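You operate a simulated robot arm through the tools that you are given. There is no shell and no other tool. Be economical: measure what you need, move in short steps, check, and stop when the job is done.

Carry out the task below with a simulated two-armed robot. There is one attempt and no reset: what you move stays moved.

## Task
Wipe up the spill on the door end of the plank table with the green cloth and put it back.

The check looks at the end state, three seconds after you hand in, the way a careful person would. Anything else that was tipped, shoved, dropped, spilled or broken makes it a failure. Flat cloth is picked up by pressing the open fingertips on it (5 to 10 N) and closing them slowly along it; thin cloth reads only 2 to 8 mm in the jaws.

## Robot
Two 6-joint arms with two-finger grippers on one trunk, on a base that drives. Base frame: it is fixed to the floor where the robot stands at the start and does not move with it; the origin is under the middle of the robot, x ahead of it, y to its left, z up; the surface under the hand at the start is at about z = 0.72. Lengths are in m, angles in degrees, forces in N, time in s.
The left shoulder is at the start at [0.03, 0.178, 0.888], the right one opposite. With the tool pointing down near the work surface each hand reaches from about 0.44 to 0.84 m from the robot's upright axis, wherever it stands, measured 20 degrees to its own side. Payload 2.54 kg a hand.
The tool frame of a hand sits at the grasp point between the pads (the TCP): z along the fingers, y along the line on which they close. The tips reach 0.03 m beyond it. The gripper opens to 0.116 m. The gripper's body begins 0.095 m behind the TCP.
Orientation is that of the tool frame in the base frame, as a unit quaternion [w, x, y, z]. With the fingers straight down and closing along the base's y, the tool's x points along the base's -x, its y along +y and its z along -z.

## Interface
- The arms move only by the tool drive_tool. It takes "left_steps", "right_steps" or both (then of equal length, played together; a hand with none holds still); each is a list of rows, each a list of 7 numbers: the shift along the tool's x, y, z in m, then the turn, a rotation vector about the tool's x, y, z in degrees, then the opening, from 0 (shut) to 1 (fully open). In form: [[dx, dy, dz, rx, ry, rz, fingers], ...]. A call has 1 to 20 rows; each row is the pose to reach, as a shift and turn from the pose commanded when the call began, along the tool's axes at that moment. Each row takes 0.2 s and may step no farther than 0.05 m and 8.6 degrees from the row before; otherwise, or with a gripper value out of range, the whole call is refused. A pose out of reach is approached as far as the arm can. The call stops where the force on the tool passes 40 N (or 10 N more than at its start, if that is more) or the arm is blocked; 0.2 s more then pass. The fingers move at their own pace (about 0.153 m/s each) and stop on an object; they squeeze with about 41 N. The grip force told is the motor's: it shows also when the fingers shut on nothing. Time passes only in rows, and 0.2 s behind the last, so rows that repeat a pose let the fingers close. The reply holds the time, the measured pose of the TCP, the force on the tool along the base axes, the opening and the grip force, in the units named above and with some noise, with the torque about the TCP (base axes, N m) and any sound that the robot's microphone picked up, and new pictures: "pictures" is both (left out), scene, wrist or none (wrist: the cameras of the hands that moved).
- Cameras (640 x 400 px; columns grow to the right, rows downward): "scene" is now at [0.0436, -0.0005, 1.6046]; the picture's right is [-0.02, -1.00, 0.00], its down [-0.81, 0.02, -0.59] and it looks along [0.59, -0.01, -0.81] (base axes); focal length 295 px, centre (320, 200). "left" rides on the left gripper at [0.069, 0.015, -0.122] in its tool frame; the picture's right is [-0.21, 0.98, 0.00], its down [-0.83, -0.18, -0.53] and it looks along [-0.52, -0.11, 0.85] (tool axes); focal length 251 px, centre (320, 200). "right" rides on the right gripper at [0.069, -0.015, -0.122] in its tool frame; the picture's right is [0.21, 0.98, 0.00], its down [-0.83, 0.18, -0.53] and it looks along [-0.52, 0.11, 0.85] (tool axes); focal length 251 px, centre (320, 200). There is no depth. A picture from a camera that has moved, and an enlarged one, comes with that camera's place and axes in the base frame and with its lens.
- slide_trunk(by): slides the trunk up (or, below 0, down) by that many m; the arms and the scene camera ride with it, the base frame stays. It gives what a move gives, with no picture.
- roll_base(legs): drives the robot by 1 to 6 legs, each [ahead, left, turn to the left] in m, m and degrees, along the robot's own axes; the way and the turn of a leg run together, so that a leg with both is an arc; at most 1.5 m and 180 degrees a leg. The arms and the cameras ride along, it lands a little off, and it stops where it bumps. It gives what a move gives, and a new picture of the scene camera.
- aim_head(pan, tilt): turns the head with the scene camera to pan (to the left, within 143 degrees either way) and tilt (down, from -29 to 69), counted from straight ahead of the robot. It gives what a move gives, and a new picture of the scene camera.
- enlarge(camera, box): a new picture of the part [left, top, right, bottom] of that camera's present view, enlarged. No time passes.
- close_job(): hands the job in; it is judged then, once.

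Work in short steps. Places have to be worked out from the pictures, the camera data and where the tool is seen: move nearer, look again, correct. Check each grasp and each placing, and mend what went wrong. You have 120 turns and 260 pictures in all, those below and enlarged ones among them. Open the grippers and draw the arms clear of the work before you hand the job in, unless the task says otherwise; then end with one line.

The tools are called after "Request:" as name(argument=value, ...) on one line, values as JSON. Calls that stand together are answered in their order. drive_tool: Moves the arms, as the interface text tells. Its arguments: {"type":"object","properties":{"left_steps":{"type":"array","items":{"type":"array","items":{"type":"number"}}},"right_steps":{"type":"array","items":{"type":"array","items":{"type":"number"}}},"pictures":{"type":"string","enum":["both","scene","wrist","none"]}},"required":[]} The other tools are called the same way: slide_trunk (by) slides the trunk up or down; roll_base (legs) drives the base; aim_head (pan, tilt) turns the head that bears the scene camera; enlarge (camera, box) takes an enlarged picture of a part of a camera's view; close_job () hands the job in.

At the start:

```text
clock: 0.0
left_ee_pos: [0.5872, 0.1214, 0.9282]
left_tcp_rot: [0.0, 0.0, 1.0, -0.001]
left_ft_force: [-1.4, 0.5, -0.1]
left_wrist_torque: [0.01, 0.0, -0.01]
left_grip_width: 0.116
left_grip_force: 0.1
right_ee_pos: [0.4867, -0.3674, 0.9569]
right_tcp_rot: [-0.001, 0.001, 1.0, 0.0]
right_ft_force: [0.4, 0.6, -0.5]
right_wrist_torque: [-0.02, 0.0, 0.0]
right_grip_width: 0.1157
right_grip_force: 0.0
trunk travel left (down, up): [-0.1, 0.44]
robot x, y, heading: [0.0009, -0.0004, -0.1]
head pan, tilt: [-1.1, 53.7]
```

scene: 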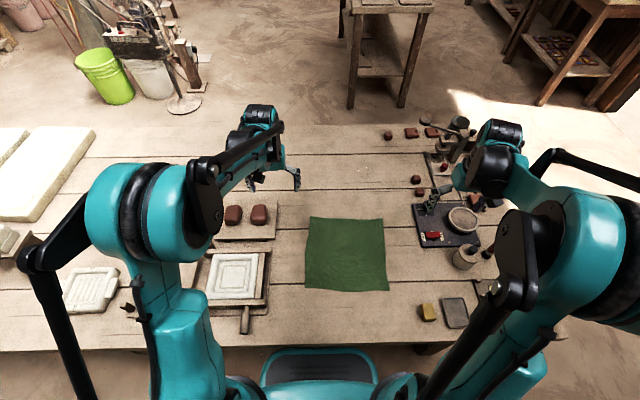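
right: 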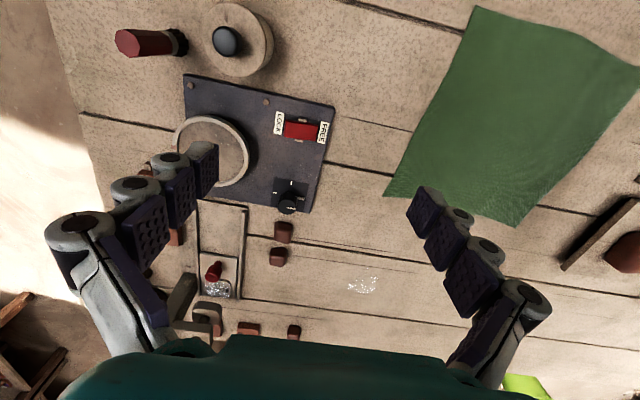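
left: 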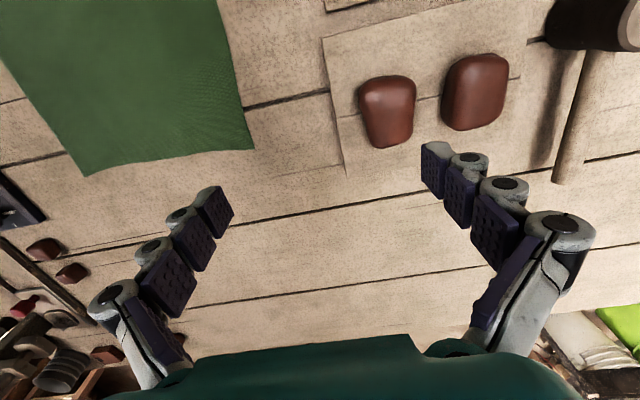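

The wrist view shows a glistening patch on the table beyond the cloth. I look closer at it and around to find where the door is.

Request:
enlarge(camera="scene", box=[280, 110, 520, 260])

Request:
enlarge(camera="right", box=[160, 170, 440, 345])

Request:
aim_head(pan=-60, tilt=20)

Request:
aim_head(pan=60, tilt=20)

Request:
aim_head(pan=0, tilt=15)

```text
2.67 times, centred on (400, 185) of scene
camera zoom: at [0.0436, -0.0005, 1.6046], right [-0.02, -1.0, 0.0], down [-0.81, 0.02, -0.59], along [0.59, -0.01, -0.81], focal length 786 px, centre (107, 240)
```

zoom: 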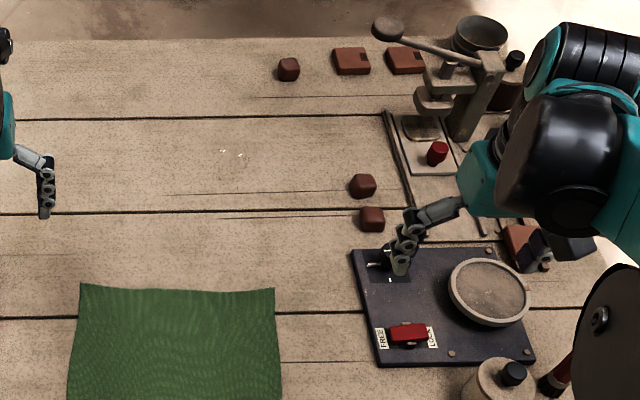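

```text
2.29 times, centred on (300, 258) of right
camera zoom: at [0.4185, -0.3836, 1.0774], right [-0.21, 0.98, 0.0], down [0.83, 0.18, 0.53], along [0.52, 0.11, -0.85], focal length 575 px, centre (366, 69)
```

zoom: 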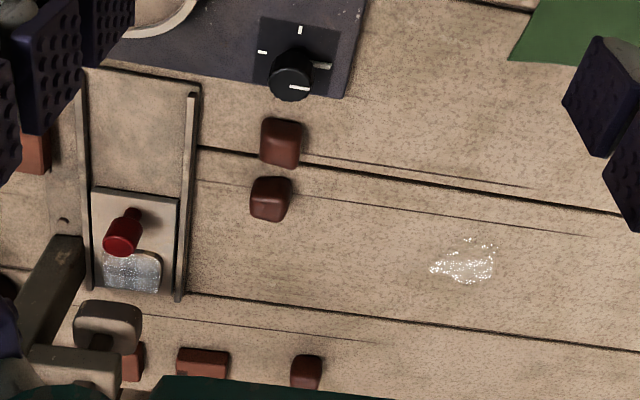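

```text
clock: 1.3
left_ee_pos: [0.5872, 0.1221, 0.9263]
left_tcp_rot: [0.0, 0.0, 1.0, 0.0]
left_ft_force: [0.5, -0.5, -0.2]
left_wrist_torque: [0.01, 0.03, -0.01]
left_grip_width: 0.116
left_grip_force: 0.1
right_ee_pos: [0.4865, -0.3684, 0.9552]
right_tcp_rot: [0.0, 0.0, 1.0, 0.0]
right_ft_force: [0.4, 0.3, -0.8]
right_wrist_torque: [-0.02, 0.02, 0.0]
right_grip_width: 0.1158
right_grip_force: 0.0
trunk travel left (down, up): [-0.1, 0.44]
robot x, y, heading: [-0.0008, -0.0002, -0.0]
head pan, tilt: [-60.0, 20.0]
camera scene: at [0.0168, -0.0798, 1.655], right [-0.87, -0.5, 0.0], down [-0.17, 0.3, -0.94], along [0.47, -0.81, -0.34], focal length 295 px, centre (320, 200)
```

scene: 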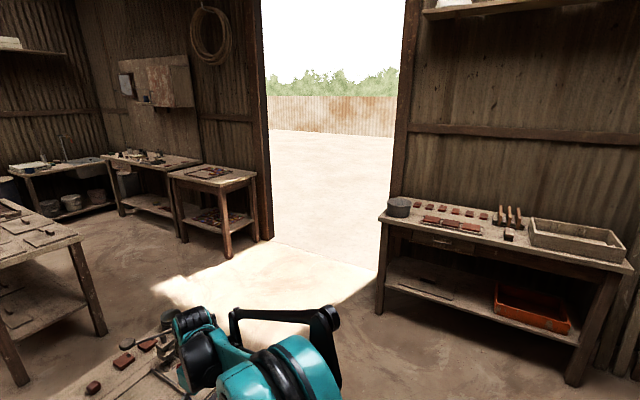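

```text
clock: 3.3
left_ee_pos: [0.5865, 0.1221, 0.927]
left_tcp_rot: [0.0, 0.0, 1.0, 0.0]
left_ft_force: [0.6, -0.1, 1.0]
left_wrist_torque: [-0.02, 0.02, 0.0]
left_grip_width: 0.1162
left_grip_force: 0.1
right_ee_pos: [0.4869, -0.368, 0.9557]
right_tcp_rot: [0.0, 0.001, 1.0, 0.0]
right_ft_force: [-1.1, -0.7, -0.5]
right_wrist_torque: [-0.02, -0.02, 0.01]
right_grip_width: 0.116
right_grip_force: 0.1
trunk travel left (down, up): [-0.1, 0.44]
robot x, y, heading: [0.002, 0.0004, -0.2]
head pan, tilt: [60.0, 20.0]
camera scene: at [0.0168, 0.0815, 1.6551], right [0.87, -0.5, 0.0], down [-0.17, -0.3, -0.94], along [0.47, 0.81, -0.34], focal length 295 px, centre (320, 200)
```

scene: 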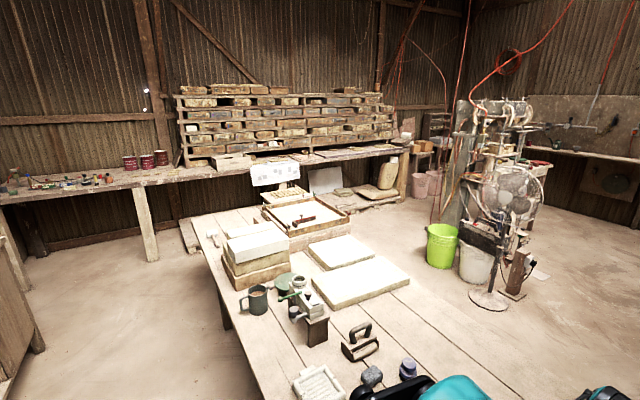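

```text
clock: 4.6
left_ee_pos: [0.5869, 0.122, 0.9265]
left_tcp_rot: [0.0, 0.0, 1.0, 0.0]
left_ft_force: [-0.7, 0.7, -0.4]
left_wrist_torque: [0.0, 0.0, -0.01]
left_grip_width: 0.116
left_grip_force: 0.0
right_ee_pos: [0.4871, -0.368, 0.9566]
right_tcp_rot: [0.001, 0.0, 1.0, 0.0]
right_ft_force: [0.1, -0.5, -0.3]
right_wrist_torque: [-0.03, 0.0, -0.03]
right_grip_width: 0.1162
right_grip_force: 0.0
trunk travel left (down, up): [-0.1, 0.44]
robot x, y, heading: [-0.0022, 0.0007, 0.2]
head pan, tilt: [0.0, 15.0]
camera scene: at [0.0636, 0.0009, 1.6632], right [0.0, -1.0, 0.0], down [-0.26, 0.0, -0.97], along [0.97, 0.0, -0.26], focal length 295 px, centre (320, 200)
```

scene: 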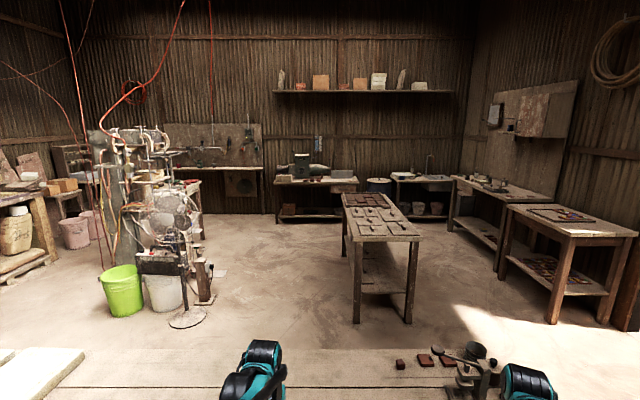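

The door is on the right (−y), so the door end is the right part of the table. I check the whole table surface for other spills.

Request:
aim_head(pan=-50, tilt=60)

Request:
aim_head(pan=45, tilt=50)

Request:
aim_head(pan=-1, tilt=54)

```text
clock: 5.8
left_ee_pos: [0.5859, 0.1212, 0.9269]
left_tcp_rot: [0.001, 0.0, 1.0, 0.0]
left_ft_force: [-0.2, -0.5, 0.3]
left_wrist_torque: [-0.03, -0.01, 0.01]
left_grip_width: 0.116
left_grip_force: 0.1
right_ee_pos: [0.4868, -0.3671, 0.9571]
right_tcp_rot: [-0.001, 0.0, 1.0, 0.001]
right_ft_force: [-0.3, 0.4, 0.3]
right_wrist_torque: [0.01, 0.02, 0.01]
right_grip_width: 0.1158
right_grip_force: 0.0
trunk travel left (down, up): [-0.1, 0.44]
robot x, y, heading: [-0.0025, -0.0, 0.0]
head pan, tilt: [-50.0, 60.0]
camera scene: at [0.0131, -0.0502, 1.597], right [-0.77, -0.64, 0.0], down [-0.56, 0.66, -0.5], along [0.32, -0.38, -0.87], focal length 295 px, centre (320, 200)
```

scene: 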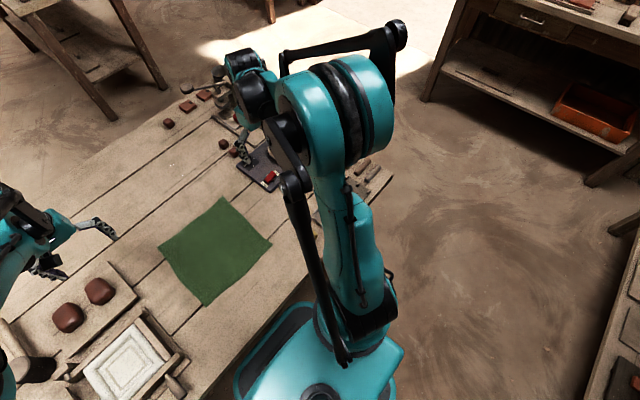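

```text
clock: 7.5
left_ee_pos: [0.5872, 0.1216, 0.9271]
left_tcp_rot: [0.0, 0.001, 1.0, 0.0]
left_ft_force: [0.3, 0.3, -0.1]
left_wrist_torque: [-0.02, -0.02, -0.01]
left_grip_width: 0.116
left_grip_force: 0.0
right_ee_pos: [0.4877, -0.3686, 0.9556]
right_tcp_rot: [0.0, 0.0, 1.0, 0.0]
right_ft_force: [0.7, -0.4, 0.0]
right_wrist_torque: [-0.03, 0.01, 0.01]
right_grip_width: 0.116
right_grip_force: 0.0
trunk travel left (down, up): [-0.1, 0.44]
robot x, y, heading: [0.0004, 0.0028, -0.1]
head pan, tilt: [45.0, 50.0]
camera scene: at [0.0247, 0.0552, 1.6095], right [0.71, -0.71, 0.0], down [-0.54, -0.54, -0.64], along [0.45, 0.45, -0.77], focal length 295 px, centre (320, 200)
```

scene: 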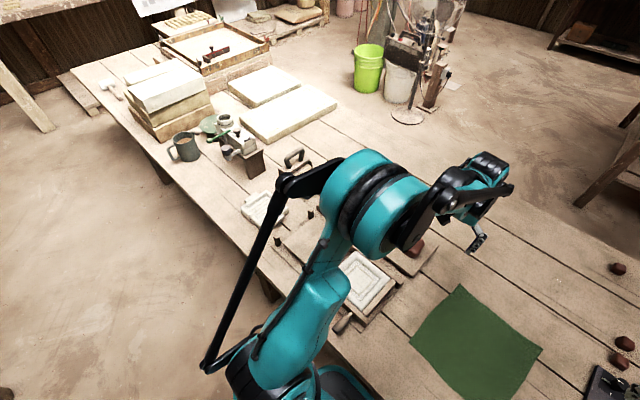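

```text
clock: 8.6
left_ee_pos: [0.5868, 0.1211, 0.9272]
left_tcp_rot: [0.0, 0.0, 1.0, 0.0]
left_ft_force: [0.5, 0.3, 0.0]
left_wrist_torque: [-0.01, -0.01, -0.01]
left_grip_width: 0.1162
left_grip_force: 0.1
right_ee_pos: [0.4873, -0.3667, 0.9556]
right_tcp_rot: [0.0, -0.001, 1.0, 0.001]
right_ft_force: [-0.6, 0.0, 0.4]
right_wrist_torque: [0.04, 0.02, 0.01]
right_grip_width: 0.1159
right_grip_force: 0.1
trunk travel left (down, up): [-0.1, 0.44]
robot x, y, heading: [-0.0003, -0.0017, -0.2]
head pan, tilt: [-1.0, 54.0]
camera scene: at [0.0433, -0.0004, 1.6042], right [-0.02, -1.0, 0.0], down [-0.81, 0.01, -0.59], along [0.59, -0.01, -0.81], focal length 295 px, centre (320, 200)
```

scene: 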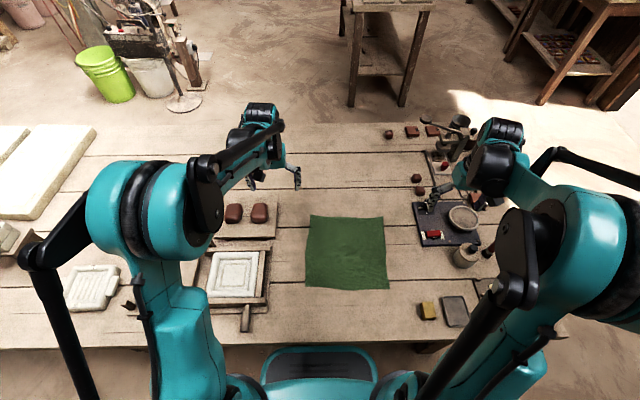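

Only one spill is seen, near (0.83, -0.19), at the edge of reach. I check the clearance between the trunk and the table edge, and bring the right hand over the spill for a better look.

Request:
aim_head(pan=0, tilt=69)

Request:
drive_tool(right_steps=[[-0.04, 0.03, 0, 0, 0, 0, 1], [-0.08, 0.05, 0, 0, 0, 0, 1], [-0.12, 0.07, 0, 0, 0, 0, 1], [-0.16, 0.09, 0, 0, 0, 0, 1], [-0.2, 0.11, 0, 0, 0, 0, 1], [-0.2, 0.11, 0, 0, 0, 0, 1]], pictures="wrist")

```text
clock: 9.4
left_ee_pos: [0.5876, 0.122, 0.9278]
left_tcp_rot: [0.0, 0.0, 1.0, 0.0]
left_ft_force: [0.6, -0.5, 0.5]
left_wrist_torque: [0.0, 0.0, 0.0]
left_grip_width: 0.1159
left_grip_force: 0.0
right_ee_pos: [0.4866, -0.3686, 0.9567]
right_tcp_rot: [0.0, 0.0, 1.0, 0.0]
right_ft_force: [-0.1, 0.2, -0.3]
right_wrist_torque: [-0.02, 0.01, 0.01]
right_grip_width: 0.1163
right_grip_force: 0.1
trunk travel left (down, up): [-0.1, 0.44]
robot x, y, heading: [0.0013, 0.0024, 0.1]
head pan, tilt: [0.0, 68.8]
camera scene: at [0.0262, 0.0008, 1.5876], right [0.0, -1.0, 0.0], down [-0.93, 0.0, -0.36], along [0.36, 0.0, -0.93], focal length 295 px, centre (320, 200)
```

scene: 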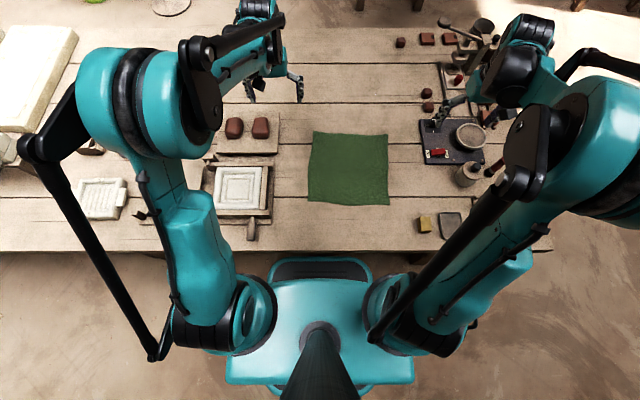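

```text
clock: 10.8
left_ee_pos: [0.5878, 0.1216, 0.9277]
left_tcp_rot: [0.0, 0.0, 1.0, 0.0]
left_ft_force: [-0.2, 0.1, 1.0]
left_wrist_torque: [0.0, 0.0, -0.02]
left_grip_width: 0.1159
left_grip_force: 0.1
right_ee_pos: [0.6859, -0.2554, 0.9577]
right_tcp_rot: [-0.001, 0.0, 1.0, 0.001]
right_ft_force: [-0.2, -0.4, 0.7]
right_wrist_torque: [0.02, -0.02, 0.03]
right_grip_width: 0.116
right_grip_force: 0.0
trunk travel left (down, up): [-0.1, 0.44]
robot x, y, heading: [-0.0009, -0.0032, 0.1]
head pan, tilt: [0.0, 68.8]
camera right: at [0.6168, -0.2729, 1.079], right [-0.21, 0.98, 0.0], down [0.83, 0.18, 0.53], along [0.52, 0.11, -0.85], focal length 251 px, centre (320, 200)
```

right: 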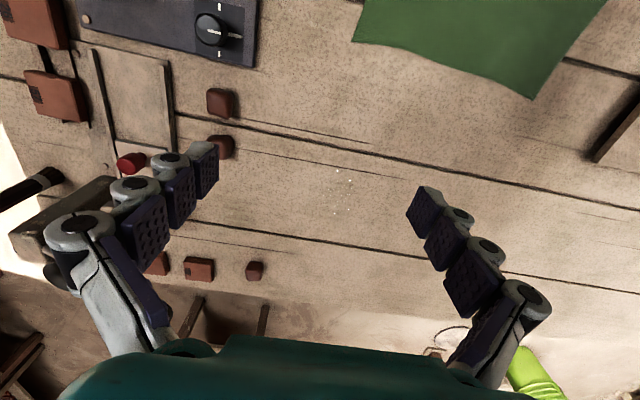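

The trunk sits close to the table, so I won't drive forward. I enlarge the spill.

Request:
enlarge(camera="right", box=[240, 120, 440, 245])

```text
3.20 times, centred on (340, 182) of right
camera zoom: at [0.6168, -0.2729, 1.079], right [-0.21, 0.98, 0.0], down [0.83, 0.18, 0.53], along [0.52, 0.11, -0.85], focal length 805 px, centre (256, 256)
```

zoom: 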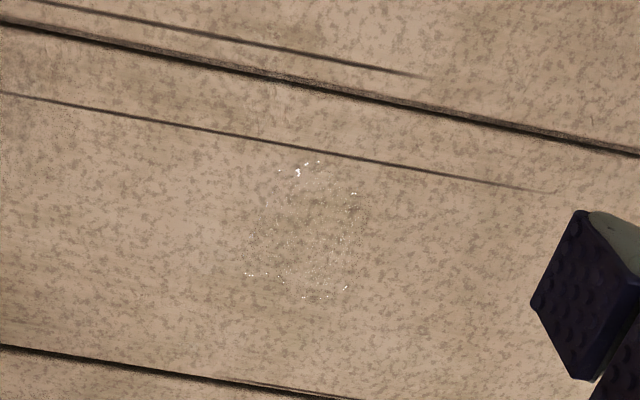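

The spill spans about x 0.775–0.86, y −0.24…−0.17. I move the right hand above the far edge of the cloth (about 0.587, −0.105) with fingers half open, and the left hand aside.

Request:
drive_tool(right_steps=[[0.02, 0.03, 0.02, 0, 0, 0, 0.7], [0.04, 0.06, 0.04, 0, 0, 0, 0.5], [0.06, 0.09, 0.06, 0, 0, 0, 0.5], [0.08, 0.12, 0.09, 0, 0, 0, 0.5], [0.1, 0.152, 0.11, 0, 0, 0, 0.5], [0.1, 0.152, 0.14, 0, 0, 0, 0.5], [0.1, 0.152, 0.157, 0, 0, 0, 0.5]], left_steps=[[0, 0.03, -0.02, 0, 0, 0, 1], [0, 0.06, -0.04, 0, 0, 0, 1], [0, 0.09, -0.06, 0, 0, 0, 1], [0, 0.11, -0.08, 0, 0, 0, 1], [0, 0.11, -0.1, 0, 0, 0, 1], [0, 0.11, -0.1, 0, 0, 0, 1], [0, 0.11, -0.1, 0, 0, 0, 1]])

```text
clock: 12.4
left_ee_pos: [0.5886, 0.2339, 1.0274]
left_tcp_rot: [0.0, -0.001, 1.0, 0.0]
left_ft_force: [-0.2, -1.3, 0.3]
left_wrist_torque: [-0.01, -0.03, 0.0]
left_grip_width: 0.116
left_grip_force: 0.0
right_ee_pos: [0.5881, -0.1042, 0.7966]
right_tcp_rot: [0.0, 0.0, 1.0, 0.001]
right_ft_force: [-0.1, -0.1, -0.1]
right_wrist_torque: [-0.02, 0.02, 0.0]
right_grip_width: 0.0579
right_grip_force: 0.1
trunk travel left (down, up): [-0.1, 0.44]
robot x, y, heading: [-0.0009, -0.0023, 0.2]
head pan, tilt: [0.0, 68.8]
camera scene: at [0.0259, 0.0011, 1.5875], right [0.0, -1.0, 0.0], down [-0.93, 0.0, -0.36], along [0.36, 0.0, -0.93], focal length 295 px, centre (320, 200)
camera right: at [0.5201, -0.1197, 0.9177], right [-0.21, 0.98, 0.0], down [0.83, 0.18, 0.53], along [0.52, 0.11, -0.85], focal length 251 px, centre (320, 200)
camera left: at [0.5198, 0.2473, 1.1487], right [0.21, 0.98, 0.0], down [0.83, -0.18, 0.53], along [0.52, -0.11, -0.85], focal length 251 px, centre (320, 200)
```

scene: 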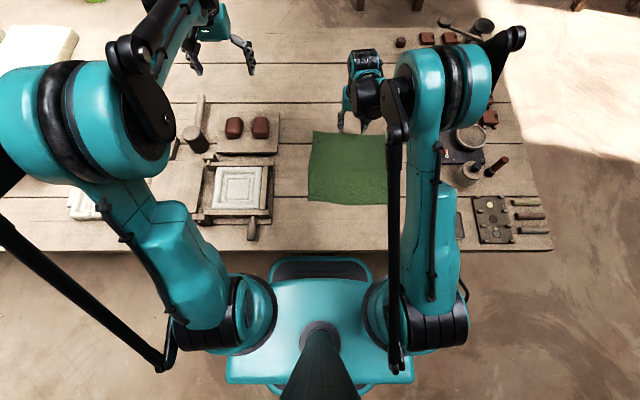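
right: 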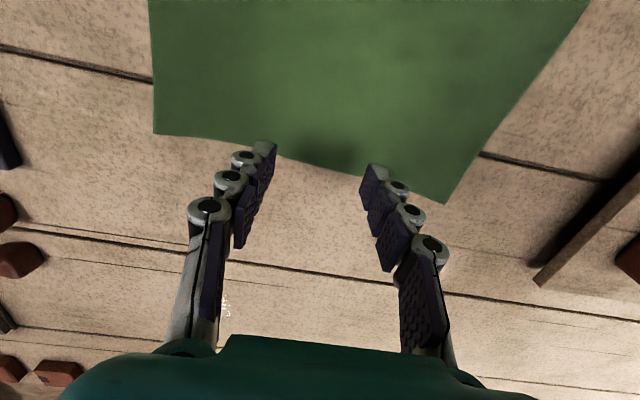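
left: 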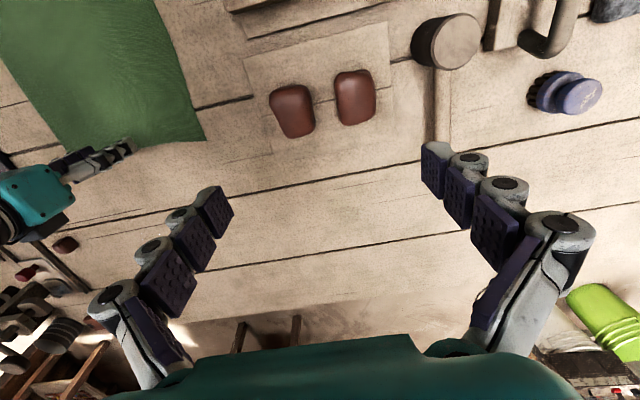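

The fingertips straddle the cloth about 2.5 cm inside its far edge. I descend in fine steps to feel the surface.

Request:
drive_tool(right_steps=[[0, 0, 0.015, 0, 0, 0, 0.5], [0, 0, 0.03, 0, 0, 0, 0.5], [0, 0, 0.036, 0, 0, 0, 0.5], [0, 0, 0.04, 0, 0, 0, 0.5], [0, 0, 0.042, 0, 0, 0, 0.5], [0, 0, 0.042, 0, 0, 0, 0.5]], pictures="none")

```text
clock: 13.8
left_ee_pos: [0.5892, 0.2337, 1.0276]
left_tcp_rot: [0.0, 0.0, 1.0, 0.0]
left_ft_force: [0.0, -1.0, -0.5]
left_wrist_torque: [0.01, 0.0, 0.0]
left_grip_width: 0.1161
left_grip_force: 0.2
right_ee_pos: [0.5863, -0.1057, 0.7559]
right_tcp_rot: [0.0, 0.0, 1.0, 0.0]
right_ft_force: [0.1, -0.1, 0.2]
right_wrist_torque: [0.0, 0.02, -0.01]
right_grip_width: 0.058
right_grip_force: 0.1
trunk travel left (down, up): [-0.1, 0.44]
robot x, y, heading: [0.0017, 0.0007, 0.2]
head pan, tilt: [0.0, 68.8]
```

No contact yet at z 0.756; I continue down in 2 mm steps.

Request:
drive_tool(right_steps=[[0, 0, 0.002, 0, 0, 0, 0.5], [0, 0, 0.004, 0, 0, 0, 0.5], [0, 0, 0.006, 0, 0, 0, 0.5], [0, 0, 0.006, 0, 0, 0, 0.5]], pictures="none")

```text
clock: 14.8
left_ee_pos: [0.5885, 0.2327, 1.0279]
left_tcp_rot: [0.001, 0.0, 1.0, 0.0]
left_ft_force: [0.3, -0.1, -0.3]
left_wrist_torque: [0.0, 0.01, 0.0]
left_grip_width: 0.1164
left_grip_force: 0.0
right_ee_pos: [0.5867, -0.1065, 0.7497]
right_tcp_rot: [0.0, 0.0, 1.0, 0.0]
right_ft_force: [-0.1, -0.6, 0.2]
right_wrist_torque: [-0.02, -0.02, 0.03]
right_grip_width: 0.0579
right_grip_force: 0.2
trunk travel left (down, up): [-0.1, 0.44]
robot x, y, heading: [0.0007, 0.0042, -0.1]
head pan, tilt: [0.0, 68.8]
```

Still free; continuing.

Request:
drive_tool(right_steps=[[0, 0, 0.001, 0, 0, 0, 0.5], [0, 0, 0.002, 0, 0, 0, 0.5], [0, 0, 0.003, 0, 0, 0, 0.5], [0, 0, 0.004, 0, 0, 0, 0.5], [0, 0, 0.004, 0, 0, 0, 0.5]], pictures="none")

```text
clock: 15.9
left_ee_pos: [0.5878, 0.2321, 1.0287]
left_tcp_rot: [0.001, 0.0, 1.0, 0.0]
left_ft_force: [0.8, -0.3, -1.5]
left_wrist_torque: [0.0, 0.03, -0.01]
left_grip_width: 0.1159
left_grip_force: 0.1
right_ee_pos: [0.5869, -0.1075, 0.751]
right_tcp_rot: [0.0, 0.0, 1.0, 0.0]
right_ft_force: [-3.2, -0.6, 27.2]
right_wrist_torque: [-0.1, -0.07, -0.03]
right_grip_width: 0.005
right_grip_force: 26.2
trunk travel left (down, up): [-0.1, 0.44]
robot x, y, heading: [-0.0021, 0.0034, 0.2]
head pan, tilt: [0.0, 68.8]
stopped in row 5 (right hand): the force on the tool passed its limit at 48 N (the readings are from after the stop); the commanded pose is now the measured one
```

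Contact at about z 0.75 with a high force, and oddly the grip reads 5 mm. I look.

Request:
drive_tool(right_steps=[[0, 0, -0.001, 0, 0, 0, 0]])

```text
clock: 16.3
left_ee_pos: [0.5874, 0.233, 1.0282]
left_tcp_rot: [0.001, -0.001, 1.0, 0.0]
left_ft_force: [0.2, -0.2, 0.1]
left_wrist_torque: [0.0, -0.04, 0.0]
left_grip_width: 0.1159
left_grip_force: 0.1
right_ee_pos: [0.5866, -0.1067, 0.7486]
right_tcp_rot: [0.001, 0.0, 1.0, -0.001]
right_ft_force: [-0.2, -1.5, 14.4]
right_wrist_torque: [-0.07, -0.17, -0.02]
right_grip_width: 0.0049
right_grip_force: 39.8
trunk travel left (down, up): [-0.1, 0.44]
robot x, y, heading: [0.0013, 0.0023, 0.1]
head pan, tilt: [0.0, 68.8]
camera scene: at [0.0245, 0.0014, 1.5875], right [0.0, -1.0, 0.0], down [-0.93, 0.0, -0.36], along [0.36, 0.0, -0.93], focal length 295 px, centre (320, 200)
camera right: at [0.5178, -0.1216, 0.8704], right [-0.21, 0.98, 0.0], down [0.83, 0.18, 0.54], along [0.52, 0.11, -0.84], focal length 251 px, centre (320, 200)
```

scene: 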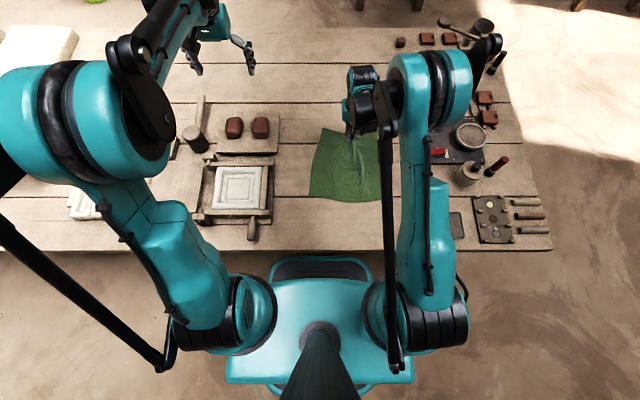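
right: 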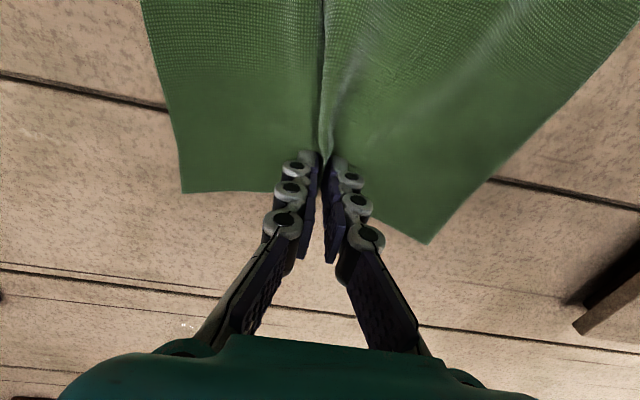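

The cloth is gripped (5 mm fold). I drag it forward, just skimming the table, toward the near side of the spill.

Request:
drive_tool(right_steps=[[0, 0, -0.008, 0, 0, 0, 0], [-0.03, -0.015, -0.008, 0, 0, 0, 0], [-0.06, -0.03, -0.008, 0, 0, 0, 0], [-0.09, -0.045, -0.008, 0, 0, 0, 0], [-0.12, -0.06, -0.008, 0, 0, 0, 0], [-0.15, -0.08, -0.008, 0, 0, 0, 0], [-0.18, -0.1, -0.008, 0, 0, 0, 0], [-0.18, -0.1, -0.008, 0, 0, 0, 0]])

```text
clock: 18.1
left_ee_pos: [0.5882, 0.2334, 1.0283]
left_tcp_rot: [0.0, 0.0, 1.0, 0.0]
left_ft_force: [-0.3, -0.8, 0.4]
left_wrist_torque: [-0.01, 0.02, -0.01]
left_grip_width: 0.116
left_grip_force: 0.1
right_ee_pos: [0.7681, -0.2072, 0.7566]
right_tcp_rot: [-0.001, 0.0, 1.0, 0.0]
right_ft_force: [0.2, -1.0, 4.9]
right_wrist_torque: [0.08, 0.01, -0.06]
right_grip_width: 0.0008
right_grip_force: 30.9
trunk travel left (down, up): [-0.1, 0.44]
robot x, y, heading: [0.0004, 0.0013, 0.2]
head pan, tilt: [0.0, 68.8]
camera scene: at [0.0257, 0.0013, 1.5876], right [0.0, -1.0, 0.0], down [-0.93, 0.0, -0.36], along [0.36, 0.0, -0.93], focal length 295 px, centre (320, 200)
camera right: at [0.6995, -0.2226, 0.8776], right [-0.21, 0.98, 0.0], down [0.83, 0.18, 0.53], along [0.52, 0.11, -0.85], focal length 251 px, centre (320, 200)
```

scene: 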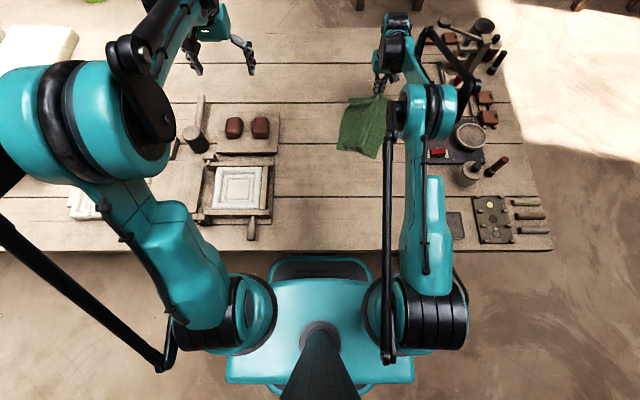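
right: 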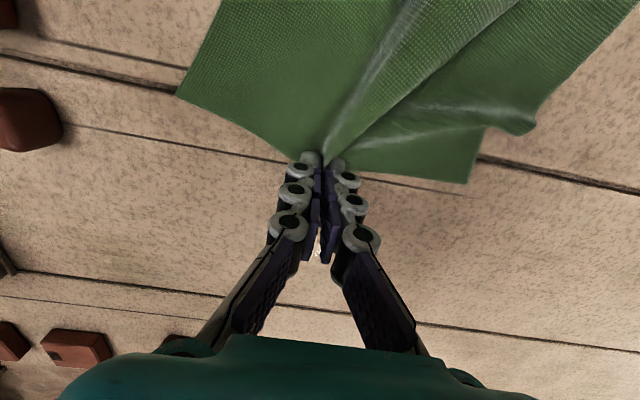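

The cloth followed, though the grip reads only 0.8 mm; I look closer at the grip.

Request:
enlarge(camera="right", box=[220, 100, 420, 225])

Request:
enlarge(camera="scene", box=[310, 60, 470, 180])

```text
3.20 times, centred on (320, 162) of right
camera zoom: at [0.6995, -0.2226, 0.8776], right [-0.21, 0.98, 0.0], down [0.83, 0.18, 0.53], along [0.52, 0.11, -0.85], focal length 805 px, centre (320, 320)
```

zoom: 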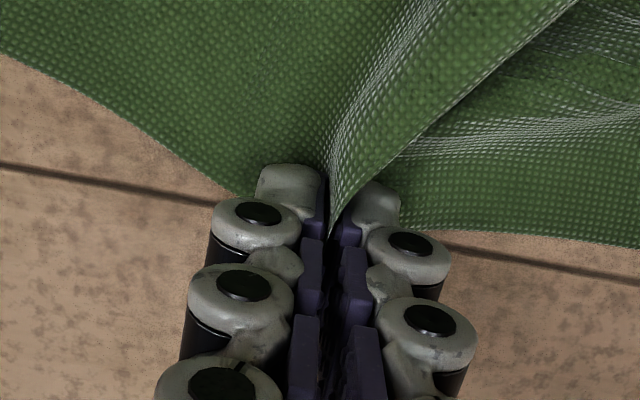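

```text
3.33 times, centred on (390, 120) of scene
camera zoom: at [0.0257, 0.0013, 1.5876], right [0.0, -1.0, 0.0], down [-0.93, 0.0, -0.36], along [0.36, 0.0, -0.93], focal length 983 px, centre (87, 467)
```

zoom: 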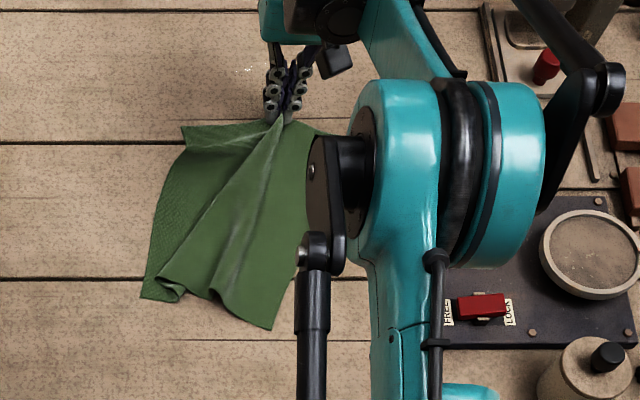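

The grip is only on the very edge. I release here and regrip about 5 cm deeper into the cloth so cloth lies under the tips.

Request:
drive_tool(right_steps=[[0, 0, 0.004, 0, 0, 0, 0], [0, 0, 0.004, 0, 0, 0, 0.15], [0, 0, 0.004, 0, 0, 0, 0.3], [0, 0, -0.02, 0, 0, 0, 0.5], [0, 0, -0.05, 0, 0, 0, 0.5], [0.03, 0, -0.06, 0, 0, 0, 0.5], [0.06, 0, -0.06, 0, 0, 0, 0.5], [0.06, 0, -0.06, 0, 0, 0, 0.5]])

```text
clock: 19.9
left_ee_pos: [0.5901, 0.2336, 1.0285]
left_tcp_rot: [0.001, 0.0, 1.0, -0.001]
left_ft_force: [0.0, 0.3, 0.0]
left_wrist_torque: [0.04, -0.01, -0.01]
left_grip_width: 0.1159
left_grip_force: 0.1
right_ee_pos: [0.7067, -0.2072, 0.816]
right_tcp_rot: [0.001, 0.001, 1.0, 0.001]
right_ft_force: [0.0, 0.1, -1.0]
right_wrist_torque: [0.01, 0.05, 0.03]
right_grip_width: 0.058
right_grip_force: 0.0
trunk travel left (down, up): [-0.1, 0.44]
robot x, y, heading: [0.0032, 0.0008, 0.1]
head pan, tilt: [0.0, 68.8]
camera scene: at [0.0266, 0.0008, 1.5875], right [0.0, -1.0, 0.0], down [-0.93, 0.0, -0.36], along [0.36, 0.0, -0.93], focal length 295 px, centre (320, 200)
camera right: at [0.6387, -0.2225, 0.9371], right [-0.21, 0.98, 0.0], down [0.83, 0.18, 0.53], along [0.52, 0.11, -0.85], focal length 251 px, centre (320, 200)
```

scene: 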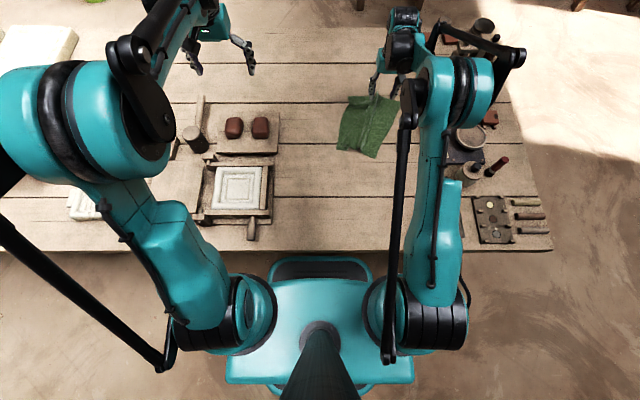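
right: 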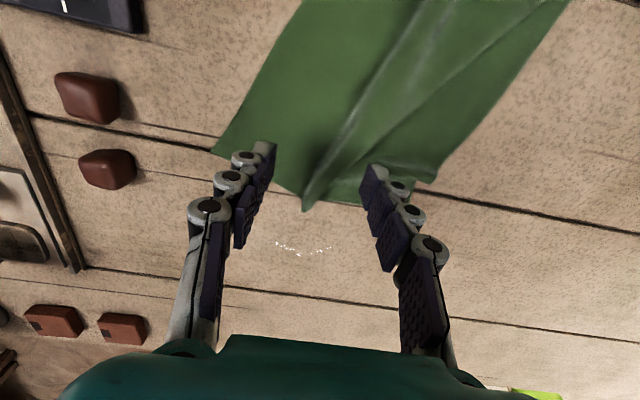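

The cloth lies flat with its far edge at x≈0.787. I regrip at about x 0.725: descend, press lightly, close slowly.

Request:
drive_tool(right_steps=[[-0.015, 0.008, 0.03, 0, 0, 0, 0.5], [-0.015, 0.008, 0.055, 0, 0, 0, 0.5], [-0.015, 0.008, 0.064, 0, 0, 0, 0.5], [-0.015, 0.008, 0.067, 0, 0, 0, 0.5], [-0.015, 0.008, 0.0685, 0, 0, 0, 0.5], [-0.015, 0.008, 0.0685, 0, 0, 0, 0.5]], pictures="none")

```text
clock: 21.3
left_ee_pos: [0.5877, 0.2334, 1.0276]
left_tcp_rot: [0.001, 0.001, 1.0, 0.0]
left_ft_force: [0.4, -0.2, -0.5]
left_wrist_torque: [-0.01, 0.02, -0.01]
left_grip_width: 0.1161
left_grip_force: 0.0
right_ee_pos: [0.7221, -0.1982, 0.7484]
right_tcp_rot: [0.001, 0.0, 1.0, 0.001]
right_ft_force: [3.0, -0.7, 26.6]
right_wrist_torque: [0.0, -0.07, -0.01]
right_grip_width: 0.0587
right_grip_force: 9.2
trunk travel left (down, up): [-0.1, 0.44]
robot x, y, heading: [-0.0027, -0.0011, -0.1]
head pan, tilt: [0.0, 68.8]
```

Pressed at 27 N; I ease up a little and close slowly.

Request:
drive_tool(right_steps=[[0, 0, -0.0012, 0, 0, 0, 0.5], [0, 0, -0.0012, 0, 0, 0, 0.42], [0, 0, -0.0012, 0, 0, 0, 0.34], [0, 0, -0.0012, 0, 0, 0, 0.26], [0, 0, -0.0012, 0, 0, 0, 0.18], [0, 0, -0.0012, 0, 0, 0, 0.1], [0, 0, -0.0012, 0, 0, 0, 0], [0, 0, -0.0012, 0, 0, 0, 0]], pictures="wrist")

```text
clock: 23.1
left_ee_pos: [0.5879, 0.2326, 1.0284]
left_tcp_rot: [0.0, 0.001, 1.0, 0.0]
left_ft_force: [-0.4, 0.6, 1.2]
left_wrist_torque: [-0.03, -0.01, -0.01]
left_grip_width: 0.1159
left_grip_force: 0.0
right_ee_pos: [0.722, -0.1982, 0.749]
right_tcp_rot: [0.0, 0.001, 1.0, 0.0]
right_ft_force: [0.4, 0.5, -1.1]
right_wrist_torque: [-0.09, 0.0, 0.0]
right_grip_width: 0.0063
right_grip_force: 34.1
trunk travel left (down, up): [-0.1, 0.44]
robot x, y, heading: [0.002, -0.0006, -0.2]
head pan, tilt: [0.0, 68.8]
camera right: at [0.6535, -0.2139, 0.871], right [-0.21, 0.98, 0.0], down [0.83, 0.18, 0.53], along [0.52, 0.11, -0.85], focal length 251 px, centre (320, 200)
```

right: 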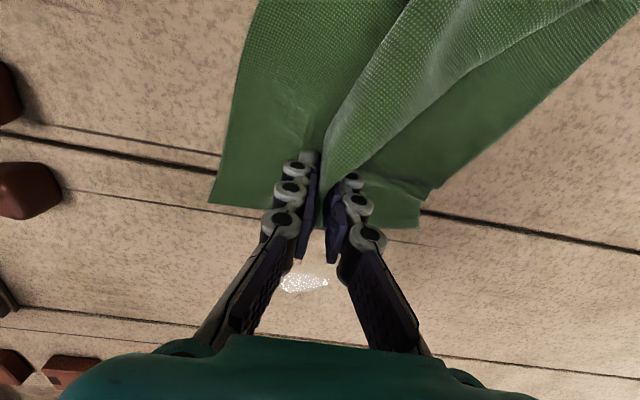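

Firm grip (6.3 mm). I lift slightly, move forward while tilting the tool 20° (tips forward) for reach, to the near side of the spill.

Request:
drive_tool(right_steps=[[0, 0, -0.006, 0, 0, 0, 0], [-0.01, 0, -0.01, 0, -7, 0, 0], [-0.02, 0, -0.01, 0, -14, 0, 0], [-0.035, 0, -0.01, 0, -20, 0, 0], [-0.05, -0.005, -0.01, 0, -20, 0, 0], [-0.05, -0.005, -0.006, 0, -20, 0, 0], [-0.05, -0.005, -0.003, 0, -20, 0, 0], [-0.05, -0.005, -0.003, 0, -20, 0, 0]])

```text
clock: 24.9
left_ee_pos: [0.5887, 0.2336, 1.0281]
left_tcp_rot: [0.0, 0.0, 1.0, 0.001]
left_ft_force: [-1.0, -0.1, -0.2]
left_wrist_torque: [-0.01, 0.02, 0.03]
left_grip_width: 0.1161
left_grip_force: 0.0
right_ee_pos: [0.7713, -0.2029, 0.7534]
right_tcp_rot: [0.174, 0.0, 0.985, 0.0]
right_ft_force: [1.0, 0.2, -3.3]
right_wrist_torque: [0.01, 0.04, -0.01]
right_grip_width: 0.0063
right_grip_force: 36.5
trunk travel left (down, up): [-0.1, 0.44]
robot x, y, heading: [-0.0012, -0.0012, -0.1]
head pan, tilt: [0.0, 68.8]
camera scene: at [0.0258, 0.001, 1.5875], right [0.0, -1.0, 0.0], down [-0.93, 0.0, -0.36], along [0.36, 0.0, -0.93], focal length 295 px, centre (320, 200)
camera right: at [0.6656, -0.2191, 0.8435], right [-0.2, 0.98, -0.07], down [0.59, 0.18, 0.78], along [0.78, 0.11, -0.62], focal length 251 px, centre (320, 200)
```

scene: 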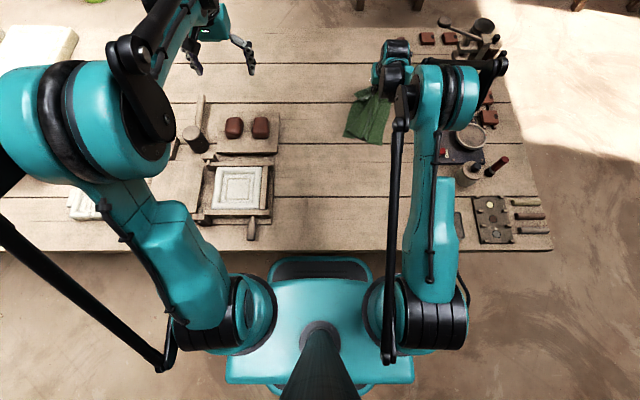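
right: 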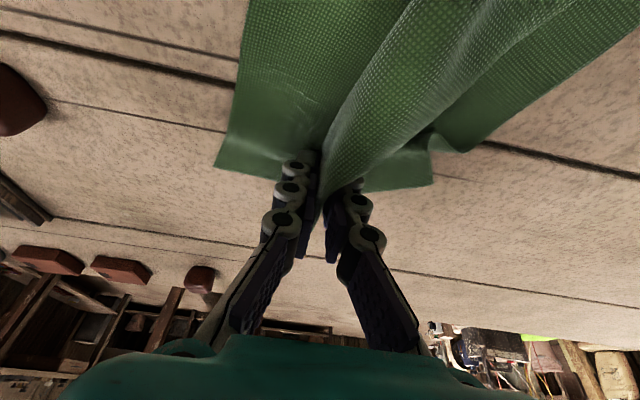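

Tilted and on the spill side. I lower gradually to touch.

Request:
drive_tool(right_steps=[[0.0003, 0, 0.0009, 0, 0, 0, 0], [0.0007, 0, 0.0019, 0, 0, 0, 0], [0.0007, 0, 0.0019, 0, 0, 0, 0]], pictures="none")

```text
clock: 25.7
left_ee_pos: [0.5883, 0.2328, 1.0278]
left_tcp_rot: [0.0, 0.0, 1.0, -0.001]
left_ft_force: [-0.3, -0.6, -0.5]
left_wrist_torque: [0.0, -0.05, -0.02]
left_grip_width: 0.1162
left_grip_force: 0.1
right_ee_pos: [0.7719, -0.204, 0.751]
right_tcp_rot: [0.174, 0.0, 0.985, 0.0]
right_ft_force: [-1.3, -1.2, 8.6]
right_wrist_torque: [-0.18, 0.06, -0.05]
right_grip_width: 0.0028
right_grip_force: 38.2
trunk travel left (down, up): [-0.1, 0.44]
robot x, y, heading: [0.0007, 0.0003, -0.1]
head pan, tilt: [0.0, 68.8]
```

8.6 N contact. I stroke forward 9 cm keeping that height.

Request:
drive_tool(right_steps=[[-0.0188, 0, 0.0068, 0, 0, 0, 0], [-0.0376, 0, 0.0137, 0, 0, 0, 0], [-0.0564, 0, 0.0205, 0, 0, 0, 0], [-0.0752, 0, 0.0274, 0, 0, 0, 0], [-0.0893, 0, 0.0325, 0, 0, 0, 0], [-0.0893, 0, 0.0325, 0, 0, 0, 0]])

```text
clock: 27.1
left_ee_pos: [0.5892, 0.2329, 1.0277]
left_tcp_rot: [-0.001, 0.0, 1.0, 0.0]
left_ft_force: [0.0, 0.6, 0.3]
left_wrist_torque: [0.01, -0.02, 0.03]
left_grip_width: 0.1155
left_grip_force: 0.1
right_ee_pos: [0.867, -0.2036, 0.7498]
right_tcp_rot: [0.174, -0.001, 0.985, 0.0]
right_ft_force: [0.9, -0.1, -1.3]
right_wrist_torque: [-0.06, 0.09, -0.02]
right_grip_width: 0.0048
right_grip_force: 40.3
trunk travel left (down, up): [-0.1, 0.44]
robot x, y, heading: [-0.0007, -0.0025, 0.2]
head pan, tilt: [0.0, 68.8]
camera scene: at [0.0258, 0.0008, 1.5875], right [0.0, -1.0, 0.0], down [-0.93, 0.0, -0.36], along [0.36, 0.0, -0.93], focal length 295 px, centre (320, 200)
camera right: at [0.7603, -0.2178, 0.8415], right [-0.2, 0.98, -0.07], down [0.59, 0.18, 0.78], along [0.78, 0.11, -0.62], focal length 251 px, centre (320, 200)
```

scene: 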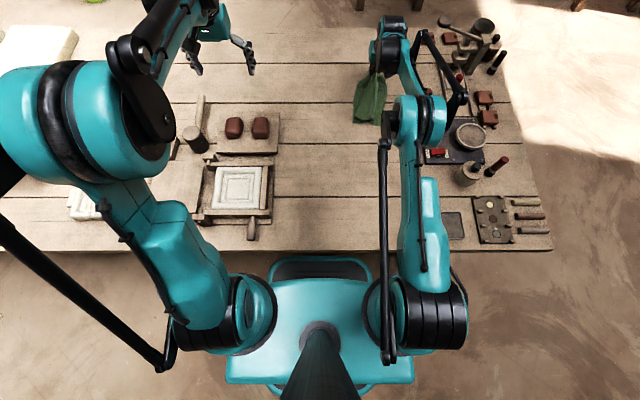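
right: 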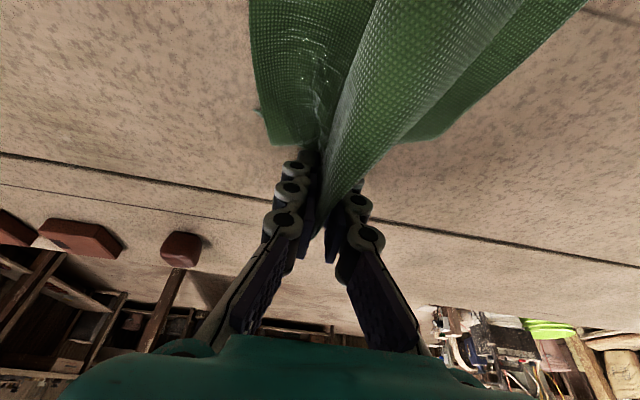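

The cloth shows wetness and reach is good. I wipe back along y≈−0.23 and then forward along y≈−0.18.

Request:
drive_tool(right_steps=[[0.0003, -0.02, 0.0009, 0, 0, 0, 0], [0.0191, -0.026, -0.0059, 0, 0, 0, 0], [0.0379, -0.026, -0.0128, 0, 0, 0, 0], [0.0567, -0.026, -0.0196, 0, 0, 0, 0], [0.0755, -0.026, -0.0265, 0, 0, 0, 0], [0.0896, -0.026, -0.0316, 0, 0, 0, 0], [0.0896, 0, -0.0316, 0, 0, 0, 0], [0.0896, 0.022, -0.0316, 0, 0, 0, 0], [0.0755, 0.022, -0.0265, 0, 0, 0, 0], [0.0567, 0.022, -0.0196, 0, 0, 0, 0], [0.0379, 0.022, -0.0128, 0, 0, 0, 0], [0.0191, 0.022, -0.0059, 0, 0, 0, 0], [0.0003, 0.022, 0.0009, 0, 0, 0, 0], [0.0003, 0.022, 0.0009, 0, 0, 0, 0]], pictures="wrist")

```text
clock: 30.1
left_ee_pos: [0.5887, 0.234, 1.0288]
left_tcp_rot: [0.0, 0.001, 1.0, 0.0]
left_ft_force: [0.4, 0.4, -0.9]
left_wrist_torque: [0.02, 0.0, -0.04]
left_grip_width: 0.1158
left_grip_force: 0.0
right_ee_pos: [0.8668, -0.1818, 0.7508]
right_tcp_rot: [0.175, -0.001, 0.985, 0.0]
right_ft_force: [-2.9, -1.3, 12.2]
right_wrist_torque: [-0.05, 0.02, 0.02]
right_grip_width: 0.0025
right_grip_force: 36.1
trunk travel left (down, up): [-0.1, 0.44]
robot x, y, heading: [0.0013, -0.0006, 0.1]
head pan, tilt: [0.0, 68.8]
camera right: at [0.7609, -0.1968, 0.8411], right [-0.2, 0.98, -0.07], down [0.59, 0.18, 0.78], along [0.78, 0.11, -0.62], focal length 251 px, centre (320, 200)
```

right: 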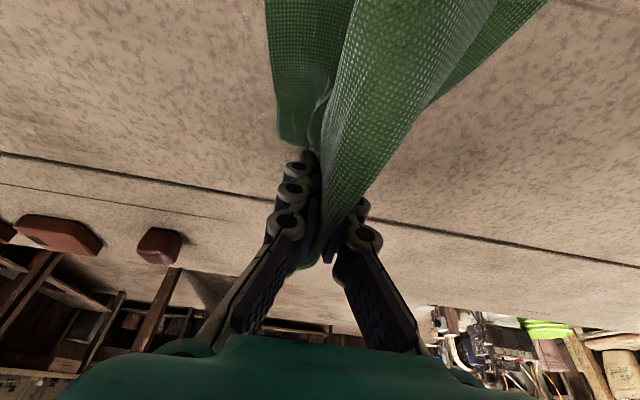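

A few glints remain near (0.80, −0.23). More strokes at y ≈ −0.20, −0.24, −0.22.

Request:
drive_tool(right_steps=[[0, -0.018, 0, 0, 0, 0, 0], [0.0282, -0.018, -0.0103, 0, 0, 0, 0], [0.0564, -0.018, -0.0205, 0, 0, 0, 0], [0.0846, -0.018, -0.0308, 0, 0, 0, 0], [0.0987, -0.038, -0.0359, 0, 0, 0, 0], [0.0987, -0.063, -0.0359, 0, 0, 0, 0], [0.0846, -0.063, -0.0308, 0, 0, 0, 0], [0.0658, -0.063, -0.0239, 0, 0, 0, 0], [0.047, -0.063, -0.0171, 0, 0, 0, 0], [0.0282, -0.063, -0.0103, 0, 0, 0, 0], [0.0094, -0.063, -0.0034, 0, 0, 0, 0], [0.0094, -0.043, -0.0034, 0, 0, 0, 0], [0.0282, -0.043, -0.0103, 0, 0, 0, 0], [0.0564, -0.043, -0.0205, 0, 0, 0, 0], [0.0846, -0.043, -0.0308, 0, 0, 0, 0], [0.0987, -0.043, -0.0359, 0, 0, 0, 0], [0.0987, -0.043, -0.0359, 0, 0, 0, 0]], pictures="wrist")

```text
clock: 33.7
left_ee_pos: [0.5873, 0.2334, 1.028]
left_tcp_rot: [0.002, 0.0, 1.0, -0.001]
left_ft_force: [-0.2, 0.2, -0.5]
left_wrist_torque: [-0.01, -0.02, 0.01]
left_grip_width: 0.1158
left_grip_force: 0.1
right_ee_pos: [0.7612, -0.2225, 0.7494]
right_tcp_rot: [0.174, 0.0, 0.985, 0.0]
right_ft_force: [-1.3, -3.7, 11.8]
right_wrist_torque: [-0.22, -0.03, -0.05]
right_grip_width: 0.0006
right_grip_force: 26.8
trunk travel left (down, up): [-0.1, 0.44]
robot x, y, heading: [-0.0025, 0.003, -0.1]
head pan, tilt: [0.0, 68.8]
camera right: at [0.655, -0.2384, 0.8408], right [-0.2, 0.98, -0.07], down [0.59, 0.18, 0.78], along [0.78, 0.11, -0.62], focal length 251 px, centre (320, 200)
```

right: 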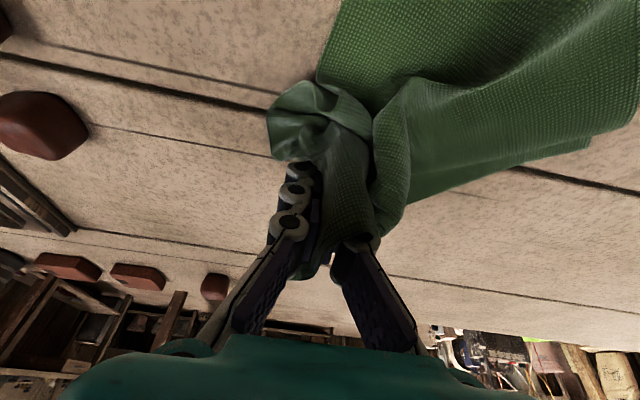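

The area ahead looks dry at this angle. I lift the cloth and move back to inspect from the earlier viewpoint.

Request:
drive_tool(right_steps=[[0, 0, -0.03, 0, 0, 0, 0], [0.02, 0, -0.06, 0, 7, 0, 0], [0.04, 0, -0.09, 0, 14, 0, 0], [0.05, 0, -0.12, 0, 20, 0, 0], [0.06, 0, -0.15, 0, 20, 0, 0], [0.06, 0, -0.15, 0, 20, 0, 0]])

```text
clock: 35.1
left_ee_pos: [0.5899, 0.2328, 1.028]
left_tcp_rot: [0.0, -0.001, 1.0, 0.0]
left_ft_force: [0.2, 0.6, 0.5]
left_wrist_torque: [0.02, 0.03, -0.04]
left_grip_width: 0.1159
left_grip_force: 0.2
right_ee_pos: [0.6538, -0.2245, 0.8696]
right_tcp_rot: [-0.001, 0.0, 1.0, 0.0]
right_ft_force: [3.6, -0.7, 6.4]
right_wrist_torque: [-0.08, -0.09, -0.02]
right_grip_width: 0.0006
right_grip_force: 31.0
trunk travel left (down, up): [-0.1, 0.44]
robot x, y, heading: [0.0011, -0.0018, -0.1]
head pan, tilt: [0.0, 68.8]
camera scene: at [0.027, 0.0009, 1.5875], right [0.0, -1.0, 0.0], down [-0.93, 0.0, -0.36], along [0.36, 0.0, -0.93], focal length 295 px, centre (320, 200)
camera right: at [0.586, -0.2393, 0.9912], right [-0.21, 0.98, 0.0], down [0.83, 0.18, 0.53], along [0.52, 0.11, -0.85], focal length 251 px, centre (320, 200)
```

scene: 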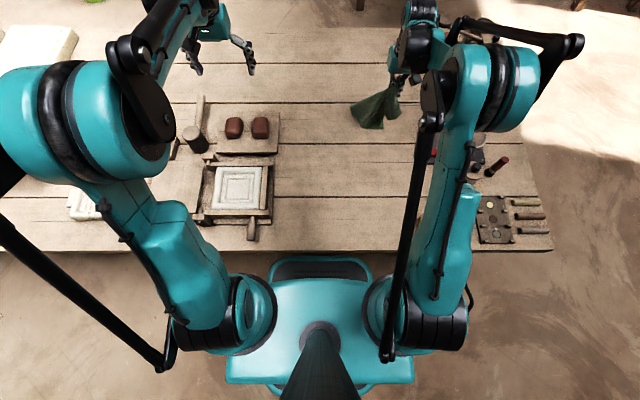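
right: 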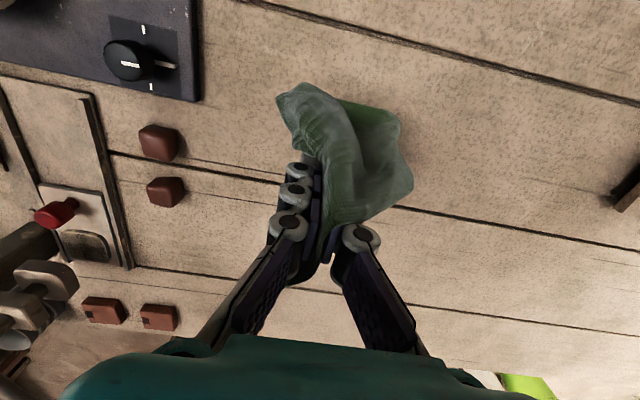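

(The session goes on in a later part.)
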